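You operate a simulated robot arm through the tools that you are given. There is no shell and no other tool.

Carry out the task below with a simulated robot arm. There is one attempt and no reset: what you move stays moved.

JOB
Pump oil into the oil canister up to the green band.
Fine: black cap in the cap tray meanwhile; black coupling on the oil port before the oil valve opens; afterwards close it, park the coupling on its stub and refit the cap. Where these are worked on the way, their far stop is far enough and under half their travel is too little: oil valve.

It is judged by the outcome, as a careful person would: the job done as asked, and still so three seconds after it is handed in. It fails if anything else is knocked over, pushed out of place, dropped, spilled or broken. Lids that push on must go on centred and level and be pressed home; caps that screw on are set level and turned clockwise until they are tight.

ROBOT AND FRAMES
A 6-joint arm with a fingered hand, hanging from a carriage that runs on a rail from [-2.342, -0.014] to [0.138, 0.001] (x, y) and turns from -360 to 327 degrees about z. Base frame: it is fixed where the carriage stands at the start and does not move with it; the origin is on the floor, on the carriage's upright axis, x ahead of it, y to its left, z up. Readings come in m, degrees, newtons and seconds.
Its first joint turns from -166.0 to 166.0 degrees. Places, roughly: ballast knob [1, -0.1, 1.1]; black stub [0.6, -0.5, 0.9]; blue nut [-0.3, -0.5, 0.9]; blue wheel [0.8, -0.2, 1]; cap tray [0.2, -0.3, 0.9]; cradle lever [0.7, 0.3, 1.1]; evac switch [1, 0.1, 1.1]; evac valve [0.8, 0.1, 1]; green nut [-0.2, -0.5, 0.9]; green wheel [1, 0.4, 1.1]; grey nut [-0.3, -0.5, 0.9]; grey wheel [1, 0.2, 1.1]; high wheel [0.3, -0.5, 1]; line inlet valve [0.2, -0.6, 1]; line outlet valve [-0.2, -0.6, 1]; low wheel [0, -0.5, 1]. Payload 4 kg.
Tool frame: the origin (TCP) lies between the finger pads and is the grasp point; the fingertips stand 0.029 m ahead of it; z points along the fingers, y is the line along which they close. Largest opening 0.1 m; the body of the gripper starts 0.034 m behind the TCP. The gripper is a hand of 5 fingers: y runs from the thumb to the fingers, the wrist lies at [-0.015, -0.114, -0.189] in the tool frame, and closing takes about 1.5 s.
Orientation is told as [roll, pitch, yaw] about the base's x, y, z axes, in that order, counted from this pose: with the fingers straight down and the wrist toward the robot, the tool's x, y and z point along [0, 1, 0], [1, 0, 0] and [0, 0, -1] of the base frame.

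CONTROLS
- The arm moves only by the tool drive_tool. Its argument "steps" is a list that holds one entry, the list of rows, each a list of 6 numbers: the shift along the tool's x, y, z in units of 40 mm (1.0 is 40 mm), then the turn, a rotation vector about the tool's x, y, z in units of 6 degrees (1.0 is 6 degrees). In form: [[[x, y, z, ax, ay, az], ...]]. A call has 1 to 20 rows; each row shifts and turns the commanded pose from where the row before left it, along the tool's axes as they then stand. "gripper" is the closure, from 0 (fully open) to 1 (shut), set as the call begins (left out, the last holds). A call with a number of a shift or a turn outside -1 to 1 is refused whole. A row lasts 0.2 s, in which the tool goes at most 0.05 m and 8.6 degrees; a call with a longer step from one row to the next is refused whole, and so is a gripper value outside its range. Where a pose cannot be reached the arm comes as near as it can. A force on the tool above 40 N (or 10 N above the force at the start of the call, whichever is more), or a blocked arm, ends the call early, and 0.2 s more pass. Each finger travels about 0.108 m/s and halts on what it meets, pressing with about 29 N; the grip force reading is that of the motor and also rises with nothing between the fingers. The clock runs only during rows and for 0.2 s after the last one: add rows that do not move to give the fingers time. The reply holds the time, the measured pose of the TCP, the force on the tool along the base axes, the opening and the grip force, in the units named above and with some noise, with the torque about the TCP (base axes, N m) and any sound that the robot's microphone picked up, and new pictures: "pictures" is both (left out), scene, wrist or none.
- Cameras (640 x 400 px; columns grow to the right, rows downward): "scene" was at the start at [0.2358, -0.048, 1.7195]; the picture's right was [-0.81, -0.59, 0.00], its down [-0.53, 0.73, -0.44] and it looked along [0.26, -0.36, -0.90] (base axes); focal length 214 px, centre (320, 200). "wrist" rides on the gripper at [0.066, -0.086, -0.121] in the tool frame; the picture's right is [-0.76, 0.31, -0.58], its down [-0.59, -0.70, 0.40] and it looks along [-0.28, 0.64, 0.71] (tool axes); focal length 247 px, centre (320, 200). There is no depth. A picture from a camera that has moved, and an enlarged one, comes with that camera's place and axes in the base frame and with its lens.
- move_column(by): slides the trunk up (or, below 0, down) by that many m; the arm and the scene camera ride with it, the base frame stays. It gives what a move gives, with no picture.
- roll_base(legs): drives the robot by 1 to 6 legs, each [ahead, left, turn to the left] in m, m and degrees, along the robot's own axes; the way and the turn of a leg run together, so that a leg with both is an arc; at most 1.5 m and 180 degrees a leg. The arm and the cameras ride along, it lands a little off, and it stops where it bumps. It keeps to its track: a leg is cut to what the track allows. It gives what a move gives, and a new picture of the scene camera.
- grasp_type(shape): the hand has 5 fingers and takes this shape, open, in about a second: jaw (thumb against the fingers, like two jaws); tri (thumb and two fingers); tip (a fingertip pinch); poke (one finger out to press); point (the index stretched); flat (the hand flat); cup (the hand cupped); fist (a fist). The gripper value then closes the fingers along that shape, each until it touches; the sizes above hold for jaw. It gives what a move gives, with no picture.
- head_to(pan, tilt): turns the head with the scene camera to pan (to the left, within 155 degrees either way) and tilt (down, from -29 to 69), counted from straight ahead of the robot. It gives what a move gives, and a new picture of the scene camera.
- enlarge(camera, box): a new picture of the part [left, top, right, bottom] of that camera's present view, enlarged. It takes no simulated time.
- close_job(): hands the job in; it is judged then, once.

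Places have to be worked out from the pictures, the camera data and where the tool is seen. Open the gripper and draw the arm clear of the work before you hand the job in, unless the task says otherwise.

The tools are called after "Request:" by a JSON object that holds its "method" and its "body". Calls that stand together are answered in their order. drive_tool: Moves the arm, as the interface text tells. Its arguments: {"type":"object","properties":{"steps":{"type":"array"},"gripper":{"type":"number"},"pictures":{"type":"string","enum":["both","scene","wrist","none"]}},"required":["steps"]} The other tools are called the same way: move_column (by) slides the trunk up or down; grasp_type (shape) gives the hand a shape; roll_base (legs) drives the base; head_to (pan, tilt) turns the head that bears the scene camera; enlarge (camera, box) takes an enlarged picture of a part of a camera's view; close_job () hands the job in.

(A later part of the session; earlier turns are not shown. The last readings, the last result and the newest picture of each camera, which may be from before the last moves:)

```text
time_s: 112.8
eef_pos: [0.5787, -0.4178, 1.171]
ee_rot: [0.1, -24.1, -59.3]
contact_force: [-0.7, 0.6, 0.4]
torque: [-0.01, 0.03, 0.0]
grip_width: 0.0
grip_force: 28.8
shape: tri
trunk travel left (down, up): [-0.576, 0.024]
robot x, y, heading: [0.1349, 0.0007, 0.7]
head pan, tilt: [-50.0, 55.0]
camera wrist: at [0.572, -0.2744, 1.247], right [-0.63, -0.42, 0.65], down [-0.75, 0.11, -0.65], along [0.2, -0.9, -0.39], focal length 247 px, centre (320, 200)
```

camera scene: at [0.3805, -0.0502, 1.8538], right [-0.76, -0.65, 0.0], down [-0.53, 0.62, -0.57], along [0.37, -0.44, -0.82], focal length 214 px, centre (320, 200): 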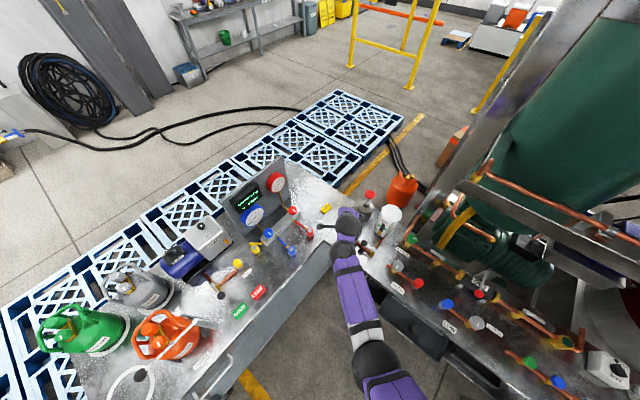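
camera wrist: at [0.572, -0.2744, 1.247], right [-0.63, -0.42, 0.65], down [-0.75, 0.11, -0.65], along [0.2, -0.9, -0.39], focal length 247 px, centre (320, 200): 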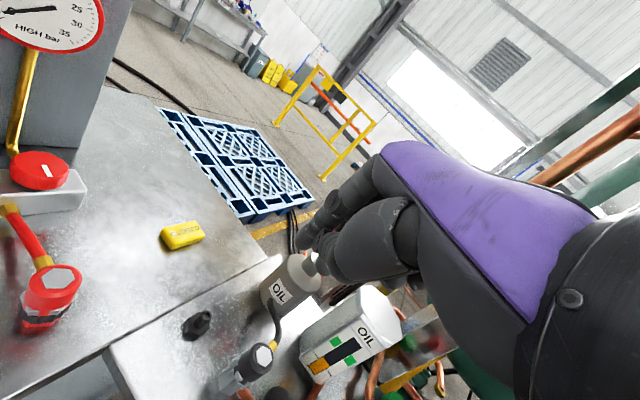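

The tilted pose works with room to spare. I raise a bit more, lower the trunk for reach, and move out above the knob.

Request:
{"method": "drive_tool", "body": {"steps": [[[0, 0.203, -0.457, 0, 0, 0], [0, 0.203, -0.457, 0, 0, 0], [0, 0, 0, 0, 0, 0]]], "pictures": "none"}}

Request:
{"method": "move_column", "body": {"by": -0.055}}

Request:
{"method": "drive_tool", "body": {"steps": [[[-0.5, 0.6, 0.267, 0, 0, 0], [-0.5, 0.6, 0.267, 0, 0, 0], [-0.5, 0.6, 0.267, 0, 0, 0], [-0.5, 0.6, 0.267, 0, 0, 0], [0, 0, 0, 0, 0, 0]]], "pictures": "both"}}

Request:
{"method": "enlarge", "body": {"camera": "scene", "box": [330, 150, 450, 250]}}

```text
time_s: 113.6
eef_pos: [0.5796, -0.4168, 1.2119]
ee_rot: [0.0, -24.1, -59.4]
contact_force: [-0.4, 0.1, 0.1]
torque: [-0.03, 0.0, -0.01]
grip_width: 0.0002
grip_force: 29.3
shape: tri
trunk travel left (down, up): [-0.576, 0.024]
robot x, y, heading: [0.1365, 0.0022, 0.3]
head pan, tilt: [-50.0, 55.0]
```

```text
time_s: 114.6
eef_pos: [0.5794, -0.4164, 1.1567]
ee_rot: [0.2, -24.2, -59.3]
contact_force: [0.1, -0.3, 0.2]
torque: [0.0, -0.01, -0.02]
grip_width: 0.0002
grip_force: 28.6
shape: tri
trunk travel left (down, up): [-0.521, 0.079]
robot x, y, heading: [0.1353, 0.0003, 0.1]
head pan, tilt: [-50.0, 55.0]
```

```text
time_s: 115.8
eef_pos: [0.5654, -0.5476, 1.1545]
ee_rot: [0.1, -24.1, -59.3]
contact_force: [0.3, 0.3, 0.1]
torque: [0.01, 0.01, -0.02]
grip_width: 0.0
grip_force: 28.9
shape: tri
trunk travel left (down, up): [-0.521, 0.079]
robot x, y, heading: [0.1368, -0.0003, 0.5]
head pan, tilt: [-50.0, 55.0]
camera scene: at [0.3805, -0.0502, 1.7988], right [-0.76, -0.65, 0.0], down [-0.53, 0.62, -0.57], along [0.37, -0.44, -0.82], focal length 214 px, centre (320, 200)
camera wrist: at [0.5574, -0.4031, 1.2302], right [-0.63, -0.43, 0.65], down [-0.75, 0.11, -0.65], along [0.2, -0.9, -0.39], focal length 247 px, centre (320, 200)
```

scene: 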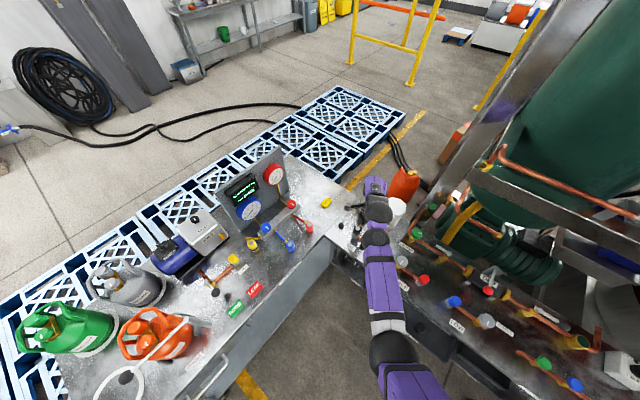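
wrist: 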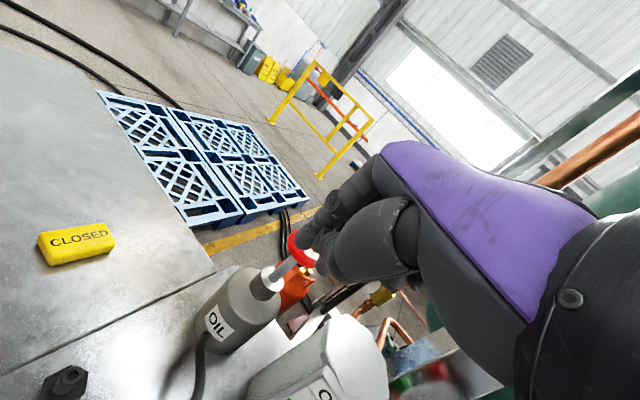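

```text
4.00 times, centred on (390, 200) of scene
camera zoom: at [0.3805, -0.0502, 1.7988], right [-0.76, -0.65, 0.0], down [-0.53, 0.62, -0.57], along [0.37, -0.44, -0.82], focal length 858 px, centre (40, 200)
```

zoom: 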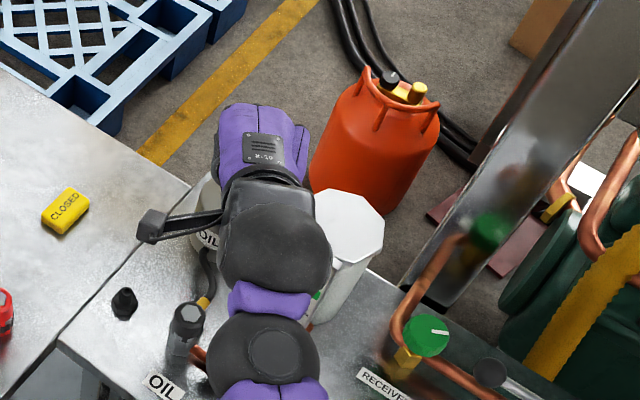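

The red knob shows just ahead of and below the fingertips. I move the last 66 mm to be right above it.

Request:
{"method": "drive_tool", "body": {"steps": [[[-0.364, 0.685, 0.305, 0, 0, 0], [-0.364, 0.685, 0.305, 0, 0, 0], [0, 0, 0, 0, 0, 0]]], "pictures": "both"}}

Request:
{"method": "enlarge", "body": {"camera": "wrist", "box": [200, 140, 440, 380]}}

Request:
{"method": "enlarge", "body": {"camera": "scene", "box": [330, 140, 450, 240]}}

```text
time_s: 116.6
eef_pos: [0.5701, -0.6138, 1.1541]
ee_rot: [0.0, -24.1, -59.3]
contact_force: [0.6, -0.7, -0.6]
torque: [-0.02, -0.01, 0.01]
grip_width: 0.0001
grip_force: 29.0
shape: tri
trunk travel left (down, up): [-0.521, 0.079]
robot x, y, heading: [0.1301, 0.0001, 0.4]
head pan, tilt: [-50.0, 55.0]
camera scene: at [0.3805, -0.0503, 1.7988], right [-0.76, -0.65, 0.0], down [-0.53, 0.62, -0.57], along [0.37, -0.44, -0.82], focal length 214 px, centre (320, 200)
camera wrist: at [0.5619, -0.4703, 1.2306], right [-0.63, -0.43, 0.65], down [-0.75, 0.11, -0.65], along [0.2, -0.9, -0.39], focal length 247 px, centre (320, 200)
```

scene: 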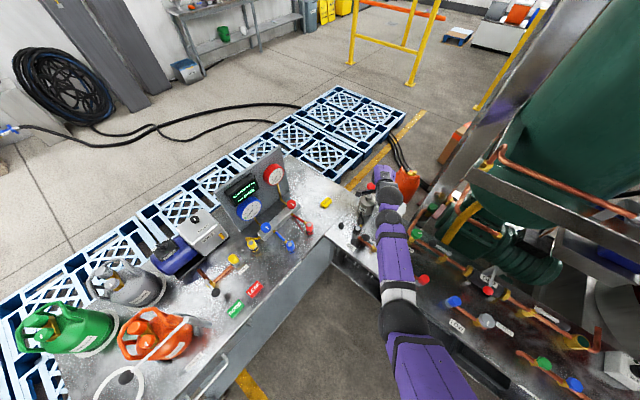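
wrist: 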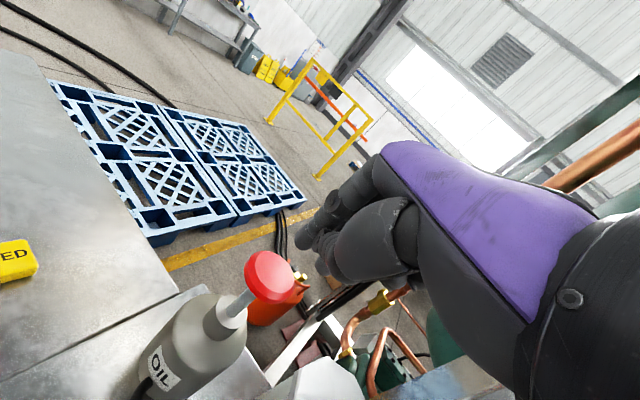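

```text
1.67 times, centred on (320, 260) of wrist
camera zoom: at [0.5619, -0.4703, 1.2306], right [-0.63, -0.43, 0.65], down [-0.75, 0.11, -0.65], along [0.2, -0.9, -0.39], focal length 412 px, centre (320, 100)
```

zoom: 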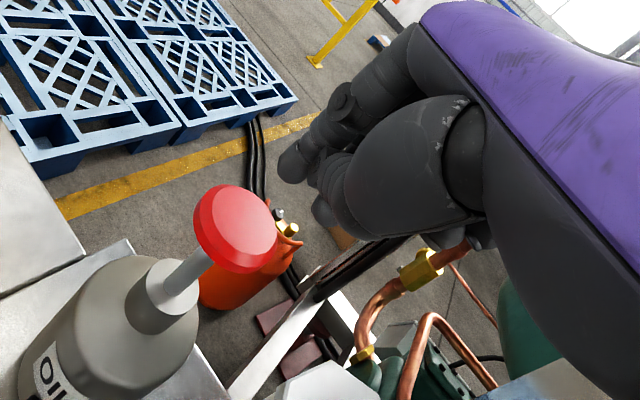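

```text
4.00 times, centred on (390, 190) of scene
camera zoom: at [0.3805, -0.0503, 1.7988], right [-0.76, -0.65, 0.0], down [-0.53, 0.62, -0.57], along [0.37, -0.44, -0.82], focal length 858 px, centre (40, 240)
```

zoom: 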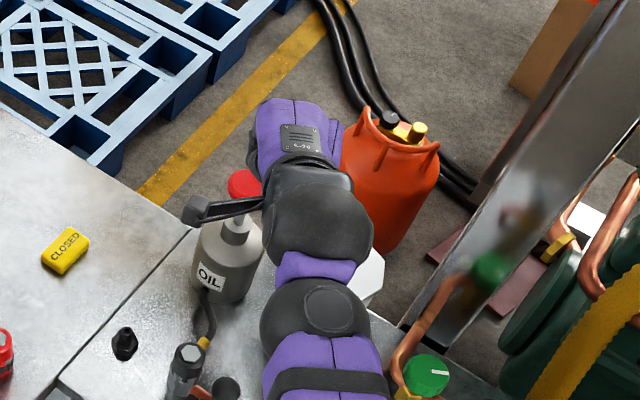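

The fingertips are nearly above the knob ([0.580,-0.6245,1.09]). I shift 7 mm sideways to centre and lower slowly to touch it.

Request:
{"method": "drive_tool", "body": {"steps": [[[0.175, 0.09, 0.04, 0, 0, 0], [0, -0.1017, 0.228, 0, 0, 0], [0, -0.1017, 0.228, 0, 0, 0], [0, -0.1017, 0.228, 0, 0, 0], [0, 0, 0, 0, 0, 0]]], "pictures": "none"}}

Request:
{"method": "enlarge", "body": {"camera": "wrist", "box": [200, 140, 440, 380]}}

Request:
{"method": "enlarge", "body": {"camera": "scene", "box": [330, 140, 450, 240]}}

```text
time_s: 117.8
eef_pos: [0.5788, -0.6138, 1.1263]
ee_rot: [0.1, -24.2, -59.3]
contact_force: [0.0, -0.4, 1.0]
torque: [-0.01, -0.02, 0.01]
grip_width: 0.0002
grip_force: 29.1
shape: tri
trunk travel left (down, up): [-0.521, 0.079]
robot x, y, heading: [0.1352, 0.0003, 0.5]
head pan, tilt: [-50.0, 55.0]
```

```text
1.67 times, centred on (320, 260) of wrist
camera zoom: at [0.57, -0.4695, 1.2016], right [-0.63, -0.42, 0.65], down [-0.75, 0.11, -0.65], along [0.2, -0.9, -0.39], focal length 412 px, centre (320, 100)
```

zoom: 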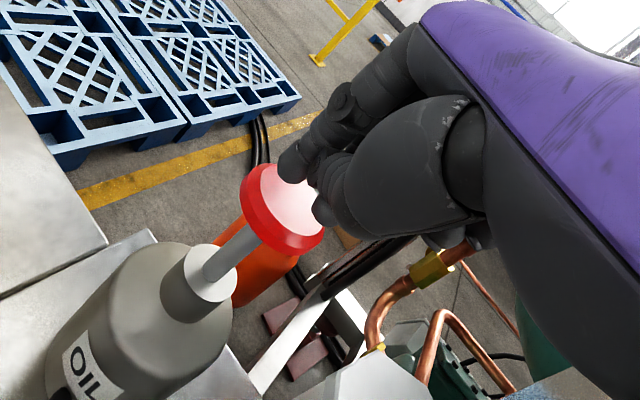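

```text
4.00 times, centred on (390, 190) of scene
camera zoom: at [0.3805, -0.0502, 1.7988], right [-0.76, -0.65, 0.0], down [-0.53, 0.62, -0.57], along [0.37, -0.44, -0.82], focal length 858 px, centre (40, 240)
```

zoom: 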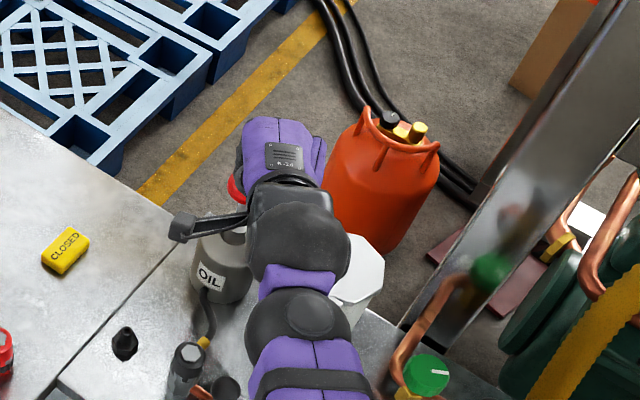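

The fingertips rest just above the knob's centre. I press down in steps and check the force.

Request:
{"method": "drive_tool", "body": {"steps": [[[0, -0.1017, 0.228, 0, 0, 0], [0, -0.0508, 0.114, 0, 0, 0], [0, 0, 0, 0, 0, 0]]], "pictures": "none"}}

Request:
{"method": "drive_tool", "body": {"steps": [[[0, -0.1017, 0.228, 0, 0, 0], [0, 0, 0, 0, 0, 0]]], "pictures": "none"}}

Request:
{"method": "enlarge", "body": {"camera": "wrist", "box": [200, 140, 440, 380]}}

```text
time_s: 118.6
eef_pos: [0.5777, -0.613, 1.1111]
ee_rot: [0.0, -24.1, -59.3]
contact_force: [-0.3, 0.3, 0.8]
torque: [0.02, -0.01, 0.01]
grip_width: 0.0002
grip_force: 28.6
shape: tri
trunk travel left (down, up): [-0.521, 0.079]
robot x, y, heading: [0.1325, -0.0003, 0.3]
head pan, tilt: [-50.0, 55.0]
```

```text
time_s: 119.2
eef_pos: [0.5778, -0.6144, 1.1023]
ee_rot: [0.1, -24.1, -59.2]
contact_force: [0.2, 0.5, 2.5]
torque: [0.01, 0.01, -0.01]
grip_width: 0.0002
grip_force: 28.8
shape: tri
trunk travel left (down, up): [-0.521, 0.079]
robot x, y, heading: [0.1349, 0.002, 0.3]
head pan, tilt: [-50.0, 55.0]
```

```text
1.67 times, centred on (320, 260) of wrist
camera zoom: at [0.5708, -0.4698, 1.1775], right [-0.63, -0.42, 0.65], down [-0.75, 0.11, -0.65], along [0.2, -0.9, -0.39], focal length 412 px, centre (320, 100)
```

zoom: 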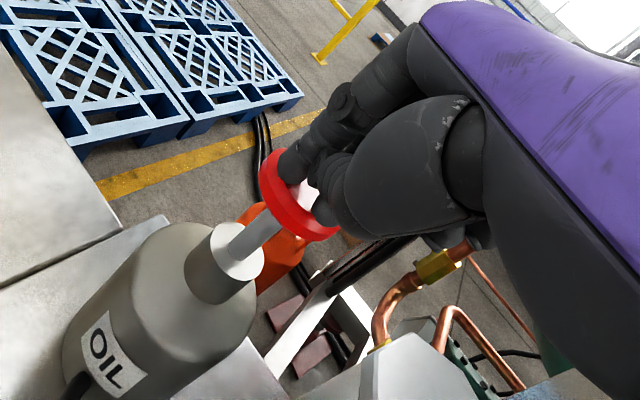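

Contact is starting (2.5 N). I keep pressing in 10 mm steps.

Request:
{"method": "drive_tool", "body": {"steps": [[[0, -0.1017, 0.228, 0, 0, 0], [0, 0, 0, 0, 0, 0]]], "pictures": "none"}}

Request:
{"method": "drive_tool", "body": {"steps": [[[0, -0.1017, 0.228, 0, 0, 0], [0, 0, 0, 0, 0, 0]]], "pictures": "none"}}

Request:
{"method": "drive_tool", "body": {"steps": [[[0, -0.1017, 0.228, 0, 0, 0], [0, 0, 0, 0, 0, 0]]], "pictures": "none"}}

Request:
{"method": "enlarge", "body": {"camera": "wrist", "box": [200, 140, 440, 380]}}

```text
time_s: 119.8
eef_pos: [0.5795, -0.613, 1.0915]
ee_rot: [0.0, -24.2, -59.4]
contact_force: [-1.2, 0.1, 2.4]
torque: [-0.05, 0.07, -0.01]
grip_width: 0.0002
grip_force: 28.9
shape: tri
trunk travel left (down, up): [-0.521, 0.079]
robot x, y, heading: [0.1352, -0.0016, 0.7]
head pan, tilt: [-50.0, 55.0]
```

```text
time_s: 120.4
eef_pos: [0.5782, -0.6131, 1.081]
ee_rot: [0.1, -24.1, -59.4]
contact_force: [0.5, 1.2, 3.4]
torque: [-0.03, -0.01, -0.03]
grip_width: 0.0
grip_force: 28.7
shape: tri
trunk travel left (down, up): [-0.521, 0.079]
robot x, y, heading: [0.1382, -0.0001, 0.4]
head pan, tilt: [-50.0, 55.0]
```

```text
time_s: 121.0
eef_pos: [0.5791, -0.6135, 1.0714]
ee_rot: [0.1, -24.1, -59.3]
contact_force: [0.9, 0.2, 5.1]
torque: [-0.03, 0.05, 0.0]
grip_width: 0.0
grip_force: 29.0
shape: tri
trunk travel left (down, up): [-0.521, 0.079]
robot x, y, heading: [0.1345, 0.0023, 0.2]
head pan, tilt: [-50.0, 55.0]
```

```text
1.67 times, centred on (320, 260) of wrist
camera zoom: at [0.5708, -0.4697, 1.1473], right [-0.63, -0.42, 0.65], down [-0.75, 0.11, -0.65], along [0.2, -0.9, -0.39], focal length 412 px, centre (320, 100)
```

zoom: 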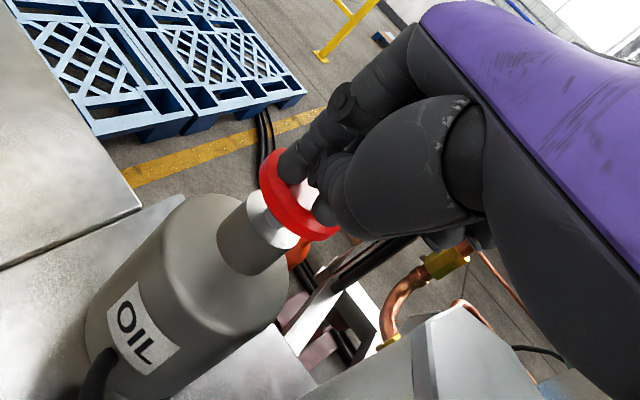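

The plunger goes down against a light spring (5 N). I press the remaining millimetres to its bottom.

Request:
{"method": "drive_tool", "body": {"steps": [[[0, -0.061, 0.137, 0, 0, 0], [0, 0, 0, 0, 0, 0]]], "pictures": "none"}}

Request:
{"method": "drive_tool", "body": {"steps": [[[0, -0.041, 0.091, 0, 0, 0], [0, 0, 0, 0, 0, 0]]], "pictures": "none"}}

Request:
{"method": "enlarge", "body": {"camera": "wrist", "box": [200, 140, 440, 380]}}

Request:
{"method": "enlarge", "body": {"camera": "scene", "box": [360, 180, 440, 250]}}

```text
time_s: 121.6
eef_pos: [0.5818, -0.6161, 1.0703]
ee_rot: [0.2, -24.6, -59.3]
contact_force: [-4.4, 9.7, 30.7]
torque: [0.11, -0.26, 0.05]
grip_width: 0.0
grip_force: 28.8
shape: tri
trunk travel left (down, up): [-0.521, 0.079]
robot x, y, heading: [0.1354, 0.0014, 0.5]
head pan, tilt: [-50.0, 55.0]
```

```text
time_s: 122.0
eef_pos: [0.5815, -0.6177, 1.0716]
ee_rot: [0.3, -25.2, -59.3]
contact_force: [0.5, 1.0, 9.0]
torque: [-0.03, 0.05, -0.02]
grip_width: 0.0002
grip_force: 29.2
shape: tri
trunk travel left (down, up): [-0.521, 0.079]
robot x, y, heading: [0.1336, 0.0017, 0.3]
head pan, tilt: [-50.0, 55.0]
stopped in row 1: the force on the tool passed its limit at 44 N (the readings are from after the stop); the commanded pose is now the measured one
```

```text
1.67 times, centred on (320, 260) of wrist
camera zoom: at [0.573, -0.473, 1.1446], right [-0.64, -0.42, 0.65], down [-0.74, 0.1, -0.66], along [0.21, -0.9, -0.37], focal length 412 px, centre (320, 100)
```

zoom: 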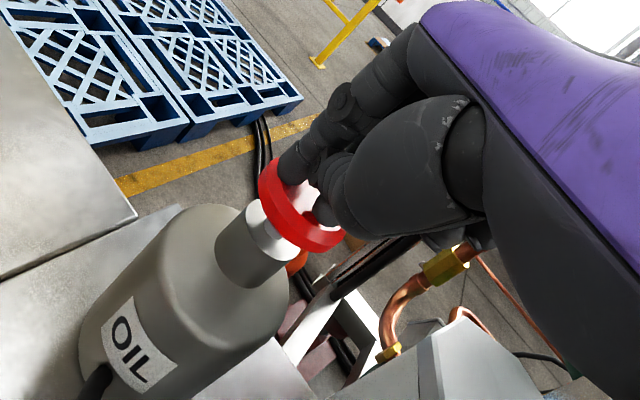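

```text
5.71 times, centred on (400, 215) of scene
camera zoom: at [0.3807, -0.0504, 1.7984], right [-0.76, -0.65, 0.0], down [-0.53, 0.62, -0.57], along [0.37, -0.44, -0.82], focal length 1226 px, centre (-137, 114)
```

zoom: 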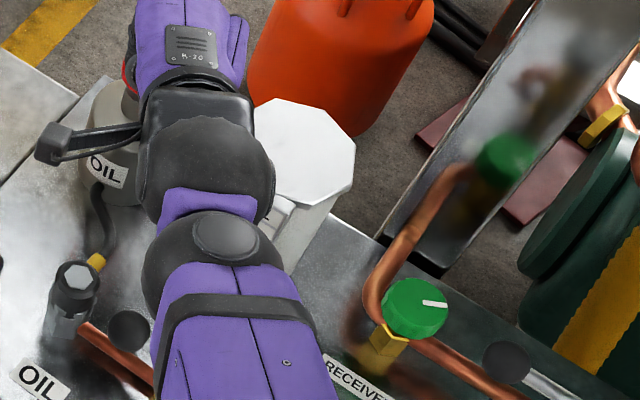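

The plunger bottomed out (about 34 mm stroke). I raise the hand to let it return, and look at it.

Request:
{"method": "drive_tool", "body": {"steps": [[[0, 0.1525, -0.342, 0, 0, 0], [0, 0.1525, -0.342, 0, 0, 0], [0, 0.1525, -0.342, 0, 0, 0], [0, 0.0508, -0.114, 0, 0, 0], [0, 0, 0, 0, 0, 0]]], "pictures": "none"}}

Request:
{"method": "enlarge", "body": {"camera": "wrist", "box": [200, 140, 440, 380]}}

Request:
{"method": "head_to", "body": {"pan": -70, "tilt": 50}}

```text
time_s: 123.2
eef_pos: [0.5803, -0.6153, 1.1187]
ee_rot: [0.1, -24.7, -59.4]
contact_force: [-0.6, 0.2, -0.5]
torque: [-0.04, -0.02, 0.03]
grip_width: 0.0003
grip_force: 29.3
shape: tri
trunk travel left (down, up): [-0.521, 0.079]
robot x, y, heading: [0.1382, 0.0029, 0.5]
head pan, tilt: [-50.0, 55.0]
```

```text
1.67 times, centred on (320, 260) of wrist
camera zoom: at [0.5709, -0.4708, 1.193], right [-0.63, -0.42, 0.65], down [-0.74, 0.1, -0.66], along [0.21, -0.9, -0.38], focal length 412 px, centre (320, 100)
```

zoom: 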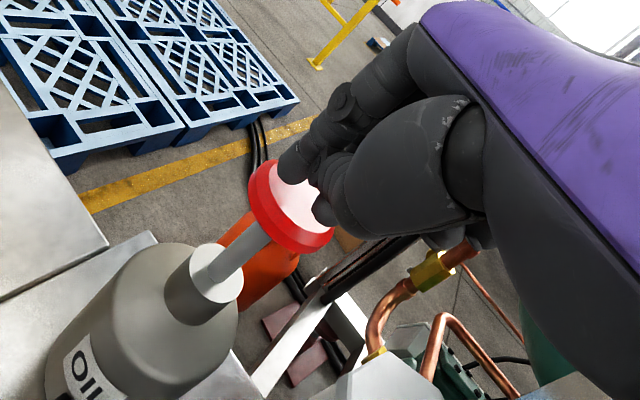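

```text
time_s: 124.0
eef_pos: [0.5798, -0.6161, 1.1179]
ee_rot: [0.2, -24.9, -59.4]
contact_force: [0.8, -0.5, 0.0]
torque: [0.0, -0.04, 0.02]
grip_width: 0.0002
grip_force: 29.1
shape: tri
trunk travel left (down, up): [-0.521, 0.079]
robot x, y, heading: [0.1379, -0.0006, 0.1]
head pan, tilt: [-70.0, 50.0]
camera scene: at [0.3606, -0.0674, 1.8053], right [-0.94, -0.35, 0.0], down [-0.27, 0.72, -0.64], along [0.22, -0.6, -0.77], focal length 214 px, centre (320, 200)
```

scene: 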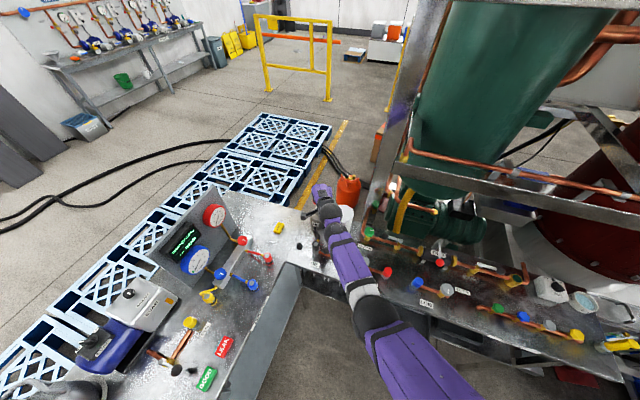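

The plunger returned to the top. I withdraw the hand partway so the wrist camera can see the canister's gauge and how much one stroke gave.

Request:
{"method": "drive_tool", "body": {"steps": [[[0, 0.2, -0.45, 0, 0, 0], [0, -0.74, -0.33, 0, 0, 0], [0, -0.74, -0.33, 0, 0, 0], [0, -0.74, -0.33, 0, 0, 0], [0, -0.74, -0.33, 0, 0, 0], [0, 0, 0, 0, 0, 0]]], "pictures": "both"}}

Request:
{"method": "enlarge", "body": {"camera": "wrist", "box": [180, 250, 380, 400]}}

Request:
{"method": "enlarge", "body": {"camera": "scene", "box": [290, 190, 400, 280]}}

```text
time_s: 125.4
eef_pos: [0.5139, -0.5029, 1.1369]
ee_rot: [0.3, -24.9, -59.4]
contact_force: [-0.2, -0.3, -0.6]
torque: [0.02, -0.01, 0.02]
grip_width: 0.0
grip_force: 29.2
shape: tri
trunk travel left (down, up): [-0.521, 0.079]
robot x, y, heading: [0.1335, 0.0005, 0.5]
head pan, tilt: [-70.0, 50.0]
camera scene: at [0.3606, -0.0674, 1.8053], right [-0.94, -0.35, 0.0], down [-0.27, 0.72, -0.64], along [0.22, -0.6, -0.77], focal length 214 px, centre (320, 200)
camera wrist: at [0.5055, -0.3585, 1.2118], right [-0.63, -0.42, 0.65], down [-0.74, 0.1, -0.66], along [0.21, -0.9, -0.38], focal length 247 px, centre (320, 200)
```

scene: 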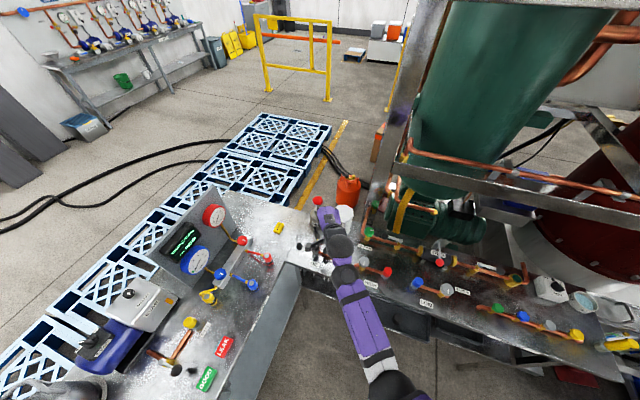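
wrist: 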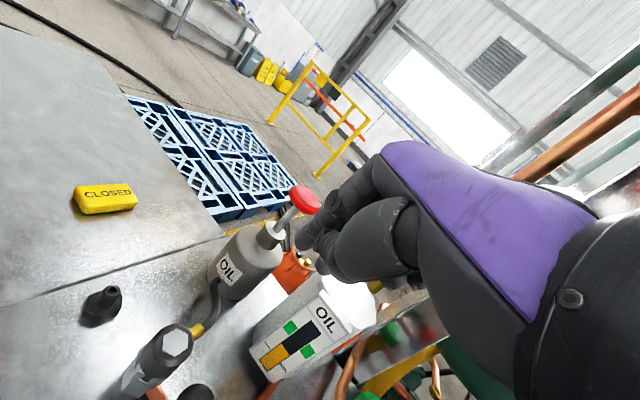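

```text
2.67 times, centred on (280, 325) of wrist
camera zoom: at [0.5055, -0.3585, 1.2118], right [-0.63, -0.42, 0.65], down [-0.74, 0.1, -0.66], along [0.21, -0.9, -0.38], focal length 659 px, centre (427, -133)
```

zoom: 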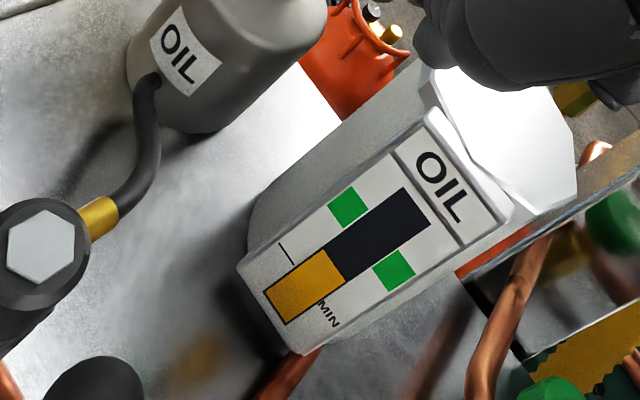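

```text
4.44 times, centred on (345, 235) of scene
camera zoom: at [0.3606, -0.0674, 1.8053], right [-0.94, -0.35, 0.0], down [-0.27, 0.72, -0.64], along [0.22, -0.6, -0.77], focal length 953 px, centre (209, 44)
```

zoom: 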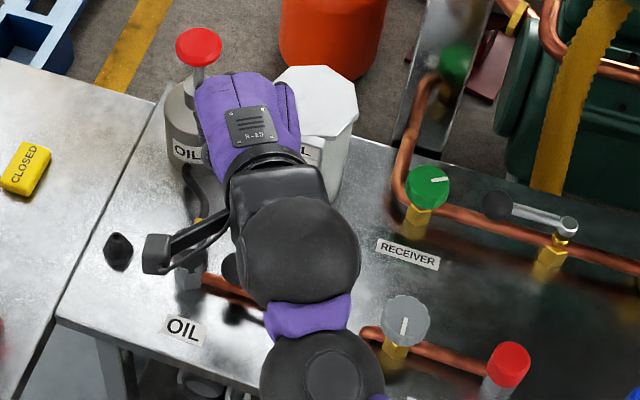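

One stroke raised the oil to about 70 on my pixel scale, with the green band at about 101–132 and the start near 50. So roughly two more strokes are needed; I do one stroke and withdraw to look again.

Request:
{"method": "drive_tool", "body": {"steps": [[[0, 0.74, 0.33, 0, 0, 0], [0, 0.74, 0.33, 0, 0, 0], [0, 0.74, 0.33, 0, 0, 0], [0, 0.74, 0.33, 0, 0, 0], [0, -0.105, 0.227, 0, 0, 0], [0, -0.105, 0.227, 0, 0, 0], [0, 0, 0, 0, 0, 0]]], "pictures": "wrist"}}

Request:
{"method": "enlarge", "body": {"camera": "wrist", "box": [200, 140, 440, 380]}}

```text
time_s: 127.0
eef_pos: [0.5799, -0.6164, 1.1177]
ee_rot: [0.2, -24.9, -59.5]
contact_force: [-0.7, 0.0, 0.2]
torque: [-0.01, 0.01, 0.02]
grip_width: 0.0002
grip_force: 29.2
shape: tri
trunk travel left (down, up): [-0.521, 0.079]
robot x, y, heading: [0.1328, 0.0008, 0.2]
head pan, tilt: [-70.0, 50.0]
camera wrist: at [0.5712, -0.4712, 1.1924], right [-0.63, -0.42, 0.65], down [-0.74, 0.1, -0.66], along [0.21, -0.9, -0.38], focal length 247 px, centre (320, 200)
```

wrist: 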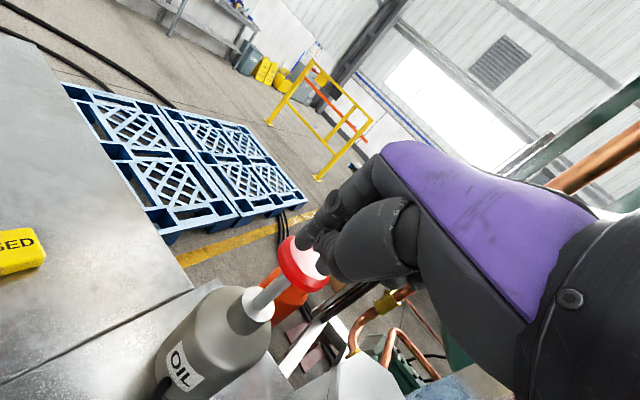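

```text
1.67 times, centred on (320, 260) of wrist
camera zoom: at [0.5712, -0.4712, 1.1924], right [-0.63, -0.42, 0.65], down [-0.74, 0.1, -0.66], along [0.21, -0.9, -0.38], focal length 412 px, centre (320, 100)
```

zoom: 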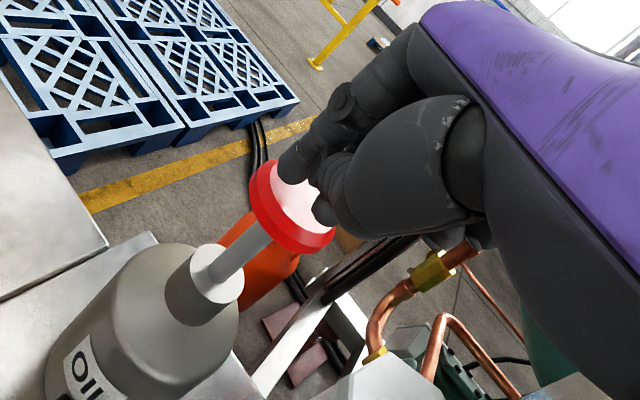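

The fingertips are centred above the knob again. I press the full stroke, release, and withdraw in one go.

Request:
{"method": "drive_tool", "body": {"steps": [[[0, -0.105, 0.227, 0, 0, 0], [0, -0.105, 0.227, 0, 0, 0], [0, -0.105, 0.227, 0, 0, 0], [0, -0.105, 0.227, 0, 0, 0], [0, -0.063, 0.136, 0, 0, 0], [0, 0, 0, 0, 0, 0]]], "pictures": "none"}}

Request:
{"method": "drive_tool", "body": {"steps": [[[0, 0.157, -0.34, 0, 0, 0], [0, 0.157, -0.34, 0, 0, 0], [0, 0.157, -0.34, 0, 0, 0], [0, 0.2, -0.45, 0, 0, 0], [0, -0.74, -0.33, 0, 0, 0], [0, -0.74, -0.33, 0, 0, 0], [0, -0.74, -0.33, 0, 0, 0], [0, -0.74, -0.33, 0, 0, 0], [0, 0, 0, 0, 0, 0]]], "pictures": "none"}}

Request:
{"method": "enlarge", "body": {"camera": "wrist", "box": [180, 250, 380, 400]}}

```text
time_s: 128.4
eef_pos: [0.5798, -0.6161, 1.0733]
ee_rot: [0.2, -24.9, -59.4]
contact_force: [1.4, 0.4, 5.1]
torque: [-0.01, 0.03, 0.0]
grip_width: 0.0003
grip_force: 28.6
shape: tri
trunk travel left (down, up): [-0.521, 0.079]
robot x, y, heading: [0.1342, 0.0008, 0.8]
head pan, tilt: [-70.0, 50.0]
```

```text
time_s: 130.4
eef_pos: [0.5127, -0.5047, 1.1329]
ee_rot: [0.1, -24.8, -59.4]
contact_force: [-0.5, 0.2, 0.7]
torque: [-0.01, 0.01, 0.0]
grip_width: 0.0002
grip_force: 29.2
shape: tri
trunk travel left (down, up): [-0.521, 0.079]
robot x, y, heading: [0.1339, 0.0007, 0.0]
head pan, tilt: [-70.0, 50.0]
```

```text
2.67 times, centred on (280, 325) of wrist
camera zoom: at [0.5049, -0.3596, 1.2083], right [-0.63, -0.42, 0.65], down [-0.75, 0.1, -0.66], along [0.21, -0.9, -0.38], focal length 659 px, centre (427, -133)
```

zoom: 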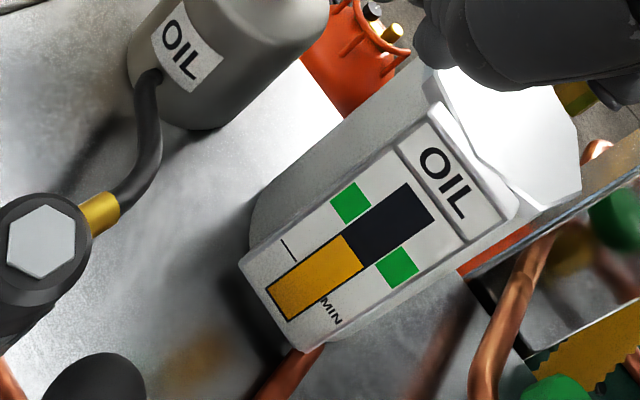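

The level is now about 91 against the green band 102–134, with about 20 per stroke. One more full stroke should land it at about 111, inside the band.

Request:
{"method": "drive_tool", "body": {"steps": [[[0, 0.74, 0.33, 0, 0, 0], [0, 0.74, 0.33, 0, 0, 0], [0, 0.74, 0.33, 0, 0, 0], [0, 0.74, 0.33, 0, 0, 0], [0, -0.08, 0.17, 0, 0, 0], [0, -0.08, 0.17, 0, 0, 0], [0, 0, 0, 0, 0, 0]]], "pictures": "none"}}

Request:
{"method": "drive_tool", "body": {"steps": [[[0, -0.105, 0.227, 0, 0, 0], [0, -0.105, 0.227, 0, 0, 0], [0, -0.105, 0.227, 0, 0, 0], [0, -0.105, 0.227, 0, 0, 0], [0, -0.073, 0.157, 0, 0, 0], [0, 0, 0, 0, 0, 0]]], "pictures": "none"}}

Request:
{"method": "drive_tool", "body": {"steps": [[[0, 0.157, -0.34, 0, 0, 0], [0, 0.157, -0.34, 0, 0, 0], [0, 0.157, -0.34, 0, 0, 0], [0, 0.2, -0.45, 0, 0, 0], [0, -0.74, -0.33, 0, 0, 0], [0, -0.74, -0.33, 0, 0, 0], [0, -0.74, -0.33, 0, 0, 0], [0, -0.74, -0.33, 0, 0, 0], [0, 0, 0, 0, 0, 0]]], "pictures": "wrist"}}

Request:
{"method": "enlarge", "body": {"camera": "wrist", "box": [180, 250, 380, 400]}}

```text
time_s: 132.0
eef_pos: [0.58, -0.6147, 1.1207]
ee_rot: [0.2, -24.8, -59.3]
contact_force: [-0.4, -0.4, 0.2]
torque: [-0.02, 0.03, -0.01]
grip_width: 0.0002
grip_force: 28.9
shape: tri
trunk travel left (down, up): [-0.521, 0.079]
robot x, y, heading: [0.1326, -0.0015, 0.4]
head pan, tilt: [-70.0, 50.0]
```

```text
time_s: 133.4
eef_pos: [0.5794, -0.6155, 1.0749]
ee_rot: [0.2, -25.0, -59.5]
contact_force: [-0.8, 1.7, 3.6]
torque: [0.0, 0.03, -0.03]
grip_width: 0.0001
grip_force: 28.7
shape: tri
trunk travel left (down, up): [-0.521, 0.079]
robot x, y, heading: [0.1357, 0.0017, 0.7]
head pan, tilt: [-70.0, 50.0]
```

```text
time_s: 135.4
eef_pos: [0.513, -0.5018, 1.1368]
ee_rot: [0.2, -24.9, -59.4]
contact_force: [0.3, -0.6, 0.4]
torque: [0.0, 0.0, 0.0]
grip_width: 0.0
grip_force: 29.0
shape: tri
trunk travel left (down, up): [-0.521, 0.079]
robot x, y, heading: [0.1373, -0.0006, 0.4]
head pan, tilt: [-70.0, 50.0]
camera wrist: at [0.5047, -0.3571, 1.211], right [-0.63, -0.42, 0.65], down [-0.74, 0.1, -0.66], along [0.21, -0.9, -0.38], focal length 247 px, centre (320, 200)
```

wrist: 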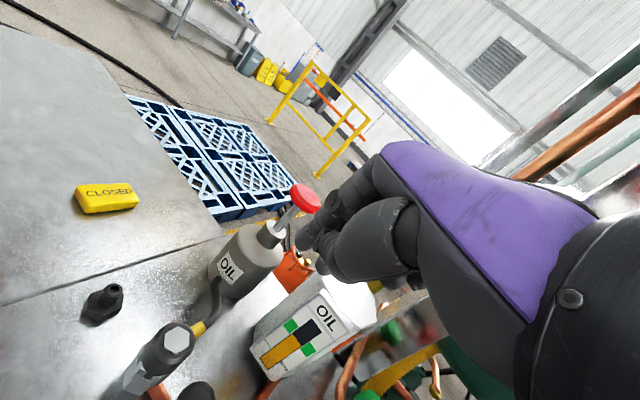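

```text
2.67 times, centred on (280, 325) of wrist
camera zoom: at [0.5047, -0.3571, 1.211], right [-0.63, -0.42, 0.65], down [-0.74, 0.1, -0.66], along [0.21, -0.9, -0.38], focal length 659 px, centre (427, -133)
```

zoom: 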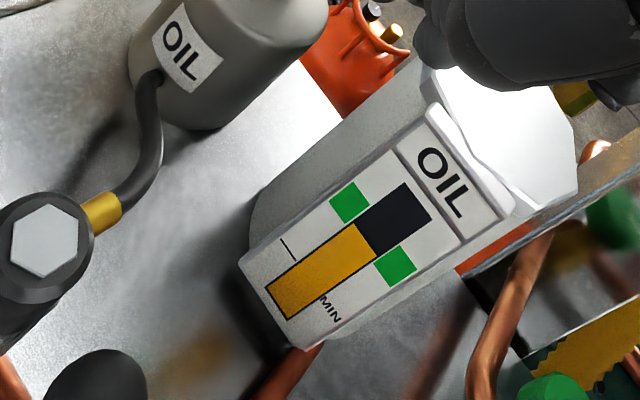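

The oil level (≈110) is now inside the green band (102–134). Next the valve must be closed; space near the coupling is tight, so I try the single-finger "poke" shape and look at it.

Request:
{"method": "grasp_type", "body": {"shape": "poke"}}

Request:
{"method": "drive_tool", "body": {"steps": [[[0, 0, 0, 0, 0, 0], [0, 0, 0, 0, 0, 0]]], "pictures": "both"}}

Request:
{"method": "enlarge", "body": {"camera": "wrist", "box": [200, 140, 440, 340]}}

```text
time_s: 136.3
eef_pos: [0.5133, -0.5027, 1.1367]
ee_rot: [0.2, -24.9, -59.4]
contact_force: [0.6, -0.1, 0.2]
torque: [0.03, 0.02, -0.01]
grip_width: 0.0
grip_force: 0.1
shape: poke
trunk travel left (down, up): [-0.521, 0.079]
robot x, y, heading: [0.1336, -0.0002, 0.5]
head pan, tilt: [-70.0, 50.0]
```

```text
time_s: 136.9
eef_pos: [0.5129, -0.5032, 1.1377]
ee_rot: [0.3, -24.9, -59.4]
contact_force: [-0.3, -0.5, 0.4]
torque: [0.0, 0.01, 0.0]
grip_width: 0.0
grip_force: 0.0
shape: poke
trunk travel left (down, up): [-0.521, 0.079]
robot x, y, heading: [0.1342, 0.0024, 0.2]
head pan, tilt: [-70.0, 50.0]
camera scene: at [0.3606, -0.0674, 1.8053], right [-0.94, -0.35, 0.0], down [-0.27, 0.72, -0.64], along [0.22, -0.6, -0.77], focal length 214 px, centre (320, 200)
camera wrist: at [0.5049, -0.3574, 1.211], right [-0.63, -0.42, 0.65], down [-0.74, 0.1, -0.66], along [0.21, -0.9, -0.38], focal length 247 px, centre (320, 200)
```

scene: 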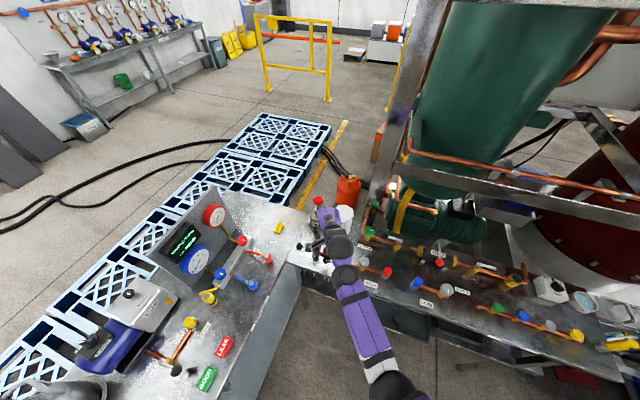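
wrist: 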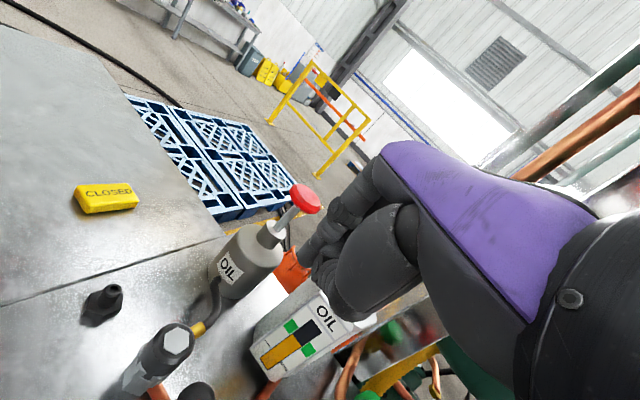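

```text
2.00 times, centred on (320, 240) of wrist
camera zoom: at [0.5049, -0.3574, 1.211], right [-0.63, -0.42, 0.65], down [-0.74, 0.1, -0.66], along [0.21, -0.9, -0.38], focal length 494 px, centre (320, 120)
```

zoom: 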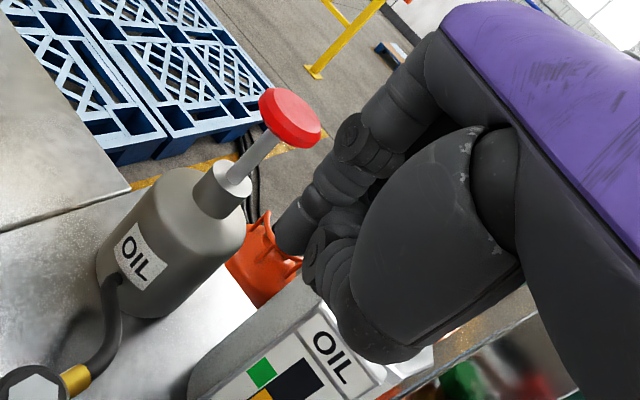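

In "poke" the index tip lies on the tool axis, about 35 mm beyond the TCP, which makes a thin peg. I move it over the -y side of the lever and lower partway, keeping the 25° tilt.

Request:
{"method": "drive_tool", "body": {"steps": [[[-0.614, -0.171, -0.08, 0, 0, 0], [-0.614, -0.171, -0.08, 0, 0, 0], [0, -0.2105, 0.4535, 0, 0, 0], [0, -0.2105, 0.4535, 0, 0, 0], [0, -0.2105, 0.4535, 0, 0, 0], [0, -0.2105, 0.4535, 0, 0, 0], [0, -0.2105, 0.4535, 0, 0, 0], [0, 0, 0, 0, 0, 0]]], "pictures": "both"}}

Request:
{"method": "enlarge", "body": {"camera": "wrist", "box": [180, 160, 440, 400]}}

Request:
{"method": "enlarge", "body": {"camera": "scene", "box": [280, 190, 400, 290]}}

```text
time_s: 138.7
eef_pos: [0.4625, -0.5155, 1.0386]
ee_rot: [0.2, -24.9, -59.5]
contact_force: [0.3, 0.3, -0.2]
torque: [-0.04, 0.0, -0.04]
grip_width: 0.0
grip_force: 0.1
shape: poke
trunk travel left (down, up): [-0.521, 0.079]
robot x, y, heading: [0.1334, -0.0011, 0.4]
head pan, tilt: [-70.0, 50.0]
camera scene: at [0.3606, -0.0674, 1.8053], right [-0.94, -0.35, 0.0], down [-0.27, 0.72, -0.64], along [0.22, -0.6, -0.77], focal length 214 px, centre (320, 200)
camera wrist: at [0.4547, -0.371, 1.1117], right [-0.63, -0.42, 0.65], down [-0.74, 0.1, -0.66], along [0.21, -0.9, -0.38], focal length 247 px, centre (320, 200)
```

scene: 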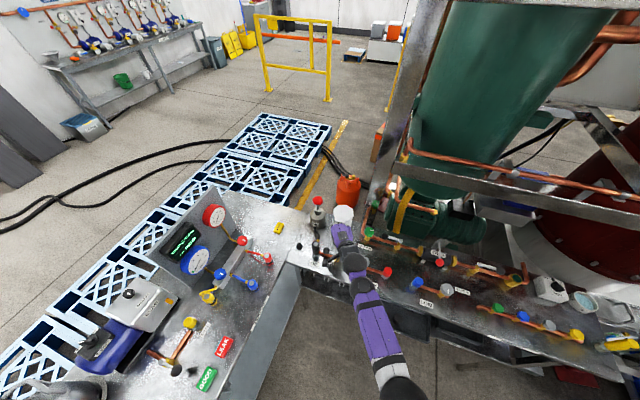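
wrist: 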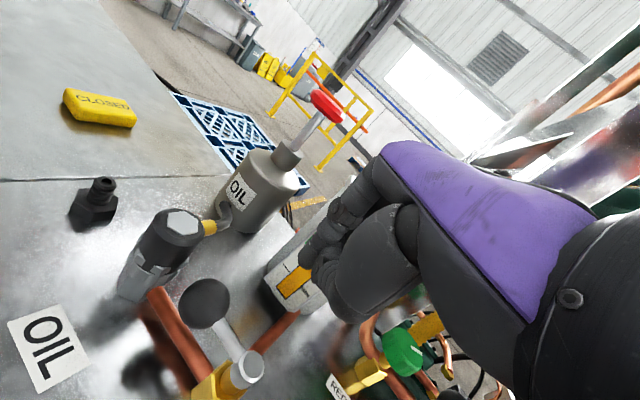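

```text
1.67 times, centred on (310, 280) of wrist
camera zoom: at [0.4547, -0.371, 1.1117], right [-0.63, -0.42, 0.65], down [-0.74, 0.1, -0.66], along [0.21, -0.9, -0.38], focal length 412 px, centre (337, 67)
```

zoom: 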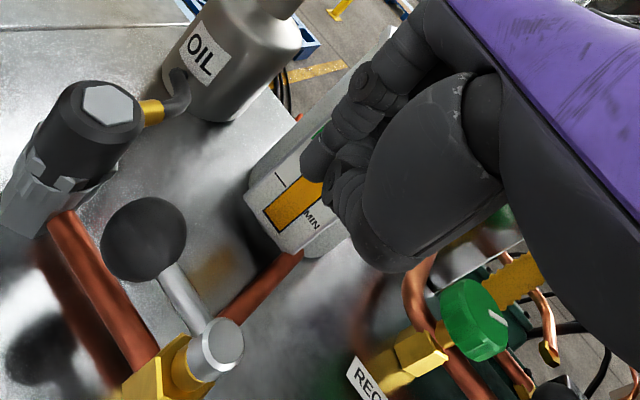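

```text
4.00 times, centred on (340, 240) of scene
camera zoom: at [0.3606, -0.0674, 1.8053], right [-0.94, -0.35, 0.0], down [-0.27, 0.72, -0.64], along [0.22, -0.6, -0.77], focal length 858 px, centre (240, 40)
```

zoom: 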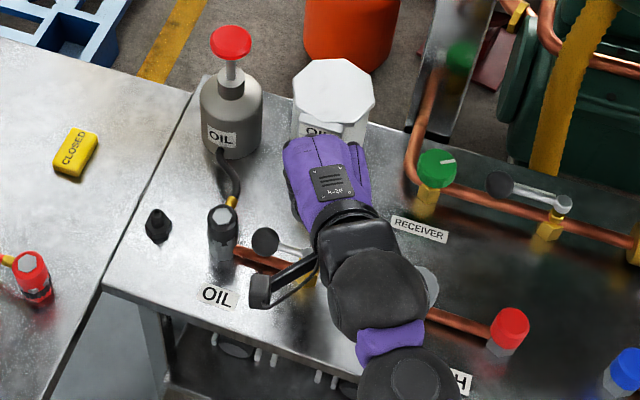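

The lever and ball are clearly visible, and the finger will come down between the lever and the canister. I continue down 60 mm.

Request:
{"method": "drive_tool", "body": {"steps": [[[0, -0.2105, 0.4535, 0, 0, 0], [0, -0.2105, 0.4535, 0, 0, 0], [0, -0.2105, 0.4535, 0, 0, 0], [0, 0, 0, 0, 0, 0]]], "pictures": "none"}}

Request:
{"method": "enlarge", "body": {"camera": "wrist", "box": [180, 160, 440, 400]}}

```text
time_s: 139.7
eef_pos: [0.4639, -0.5158, 0.9774]
ee_rot: [0.2, -24.9, -59.4]
contact_force: [-0.2, -0.2, 0.8]
torque: [-0.01, 0.01, 0.01]
grip_width: 0.0003
grip_force: 0.1
shape: poke
trunk travel left (down, up): [-0.521, 0.079]
robot x, y, heading: [0.1346, -0.0003, 0.5]
head pan, tilt: [-70.0, 50.0]
```

```text
1.67 times, centred on (310, 280) of wrist
camera zoom: at [0.4552, -0.3709, 1.0514], right [-0.63, -0.42, 0.65], down [-0.74, 0.1, -0.66], along [0.21, -0.9, -0.38], focal length 412 px, centre (337, 67)
```

zoom: 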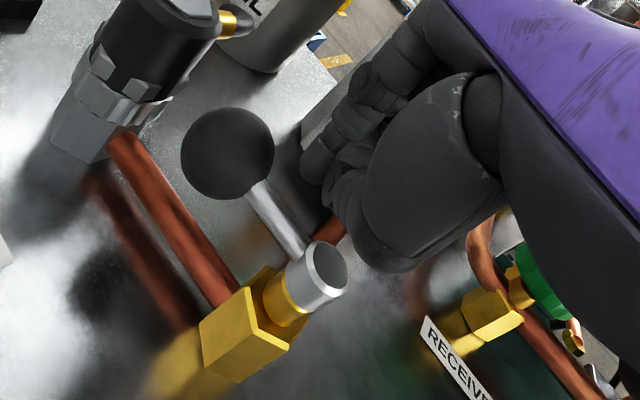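

The folded thumb sits on the lever side, so it may touch first, which is fine. I lower 16 mm more and push gently in +y.

Request:
{"method": "drive_tool", "body": {"steps": [[[0, -0.168, 0.363, 0, 0, 0], [0.127, -0.195, -0.0906, 0, 0, 0], [0, 0, 0, 0, 0, 0]]], "pictures": "none"}}

Request:
{"method": "drive_tool", "body": {"steps": [[[0.127, -0.195, -0.0906, 0, 0, 0], [0, 0, 0, 0, 0, 0]]], "pictures": "none"}}

Request:
{"method": "enlarge", "body": {"camera": "wrist", "box": [180, 160, 440, 400]}}

```text
time_s: 140.5
eef_pos: [0.4677, -0.5093, 0.9657]
ee_rot: [0.3, -25.5, -59.3]
contact_force: [7.7, -4.0, 20.8]
torque: [0.45, 0.46, -0.04]
grip_width: 0.0
grip_force: 0.1
shape: poke
trunk travel left (down, up): [-0.521, 0.079]
robot x, y, heading: [0.138, 0.0008, 0.4]
head pan, tilt: [-70.0, 50.0]
```

```text
time_s: 141.1
eef_pos: [0.4671, -0.4952, 0.9621]
ee_rot: [0.2, -24.9, -59.2]
contact_force: [11.3, 2.9, 17.6]
torque: [0.38, 0.37, -0.28]
grip_width: 0.0
grip_force: 0.1
shape: poke
trunk travel left (down, up): [-0.521, 0.079]
robot x, y, heading: [0.1364, 0.0024, 0.4]
head pan, tilt: [-70.0, 50.0]
```

```text
1.67 times, centred on (310, 280) of wrist
camera zoom: at [0.4583, -0.35, 1.0355], right [-0.63, -0.42, 0.65], down [-0.74, 0.1, -0.66], along [0.21, -0.9, -0.38], focal length 412 px, centre (337, 67)
```

zoom: 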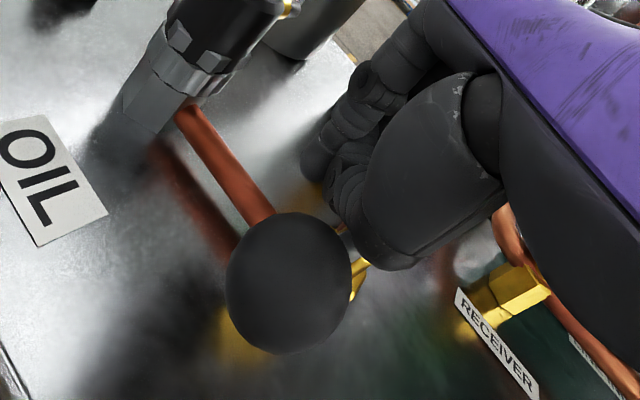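

The lever has swung most of the way back (ball near [0.446,-0.4425], about 13° from closed), but the hand is pressing down on the stem. I raise a few millimetres and then push toward -x.

Request:
{"method": "drive_tool", "body": {"steps": [[[0, 0.084, -0.181, 0, 0, 0], [0, 0, 0, 0, 0, 0]]], "pictures": "none"}}

Request:
{"method": "drive_tool", "body": {"steps": [[[-0.19, -0.155, -0.072, 0, 0, 0], [0, 0, 0, 0, 0, 0]]], "pictures": "none"}}

Request:
{"method": "enlarge", "body": {"camera": "wrist", "box": [180, 160, 440, 400]}}

```text
time_s: 141.7
eef_pos: [0.4664, -0.4949, 0.9703]
ee_rot: [0.3, -25.0, -59.5]
contact_force: [8.6, 2.4, 3.6]
torque: [0.1, 0.01, -0.18]
grip_width: 0.0
grip_force: 0.0
shape: poke
trunk travel left (down, up): [-0.521, 0.079]
robot x, y, heading: [0.1341, 0.0003, 0.4]
head pan, tilt: [-70.0, 50.0]
```

```text
time_s: 142.3
eef_pos: [0.4608, -0.4965, 0.9735]
ee_rot: [0.3, -25.4, -59.4]
contact_force: [24.1, -14.7, 2.3]
torque: [-0.21, -0.38, 0.06]
grip_width: 0.0
grip_force: 0.0
shape: poke
trunk travel left (down, up): [-0.521, 0.079]
robot x, y, heading: [0.1378, 0.0062, 0.5]
head pan, tilt: [-70.0, 50.0]
```

```text
1.67 times, centred on (310, 280) of wrist
camera zoom: at [0.4509, -0.3515, 1.0466], right [-0.64, -0.41, 0.65], down [-0.74, 0.1, -0.66], along [0.21, -0.9, -0.37], focal length 412 px, centre (337, 67)
```

zoom: 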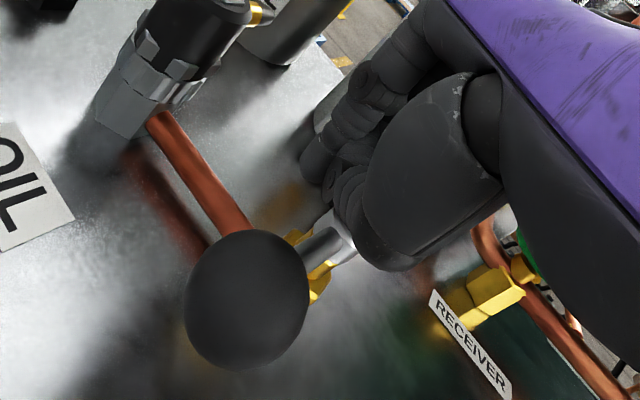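

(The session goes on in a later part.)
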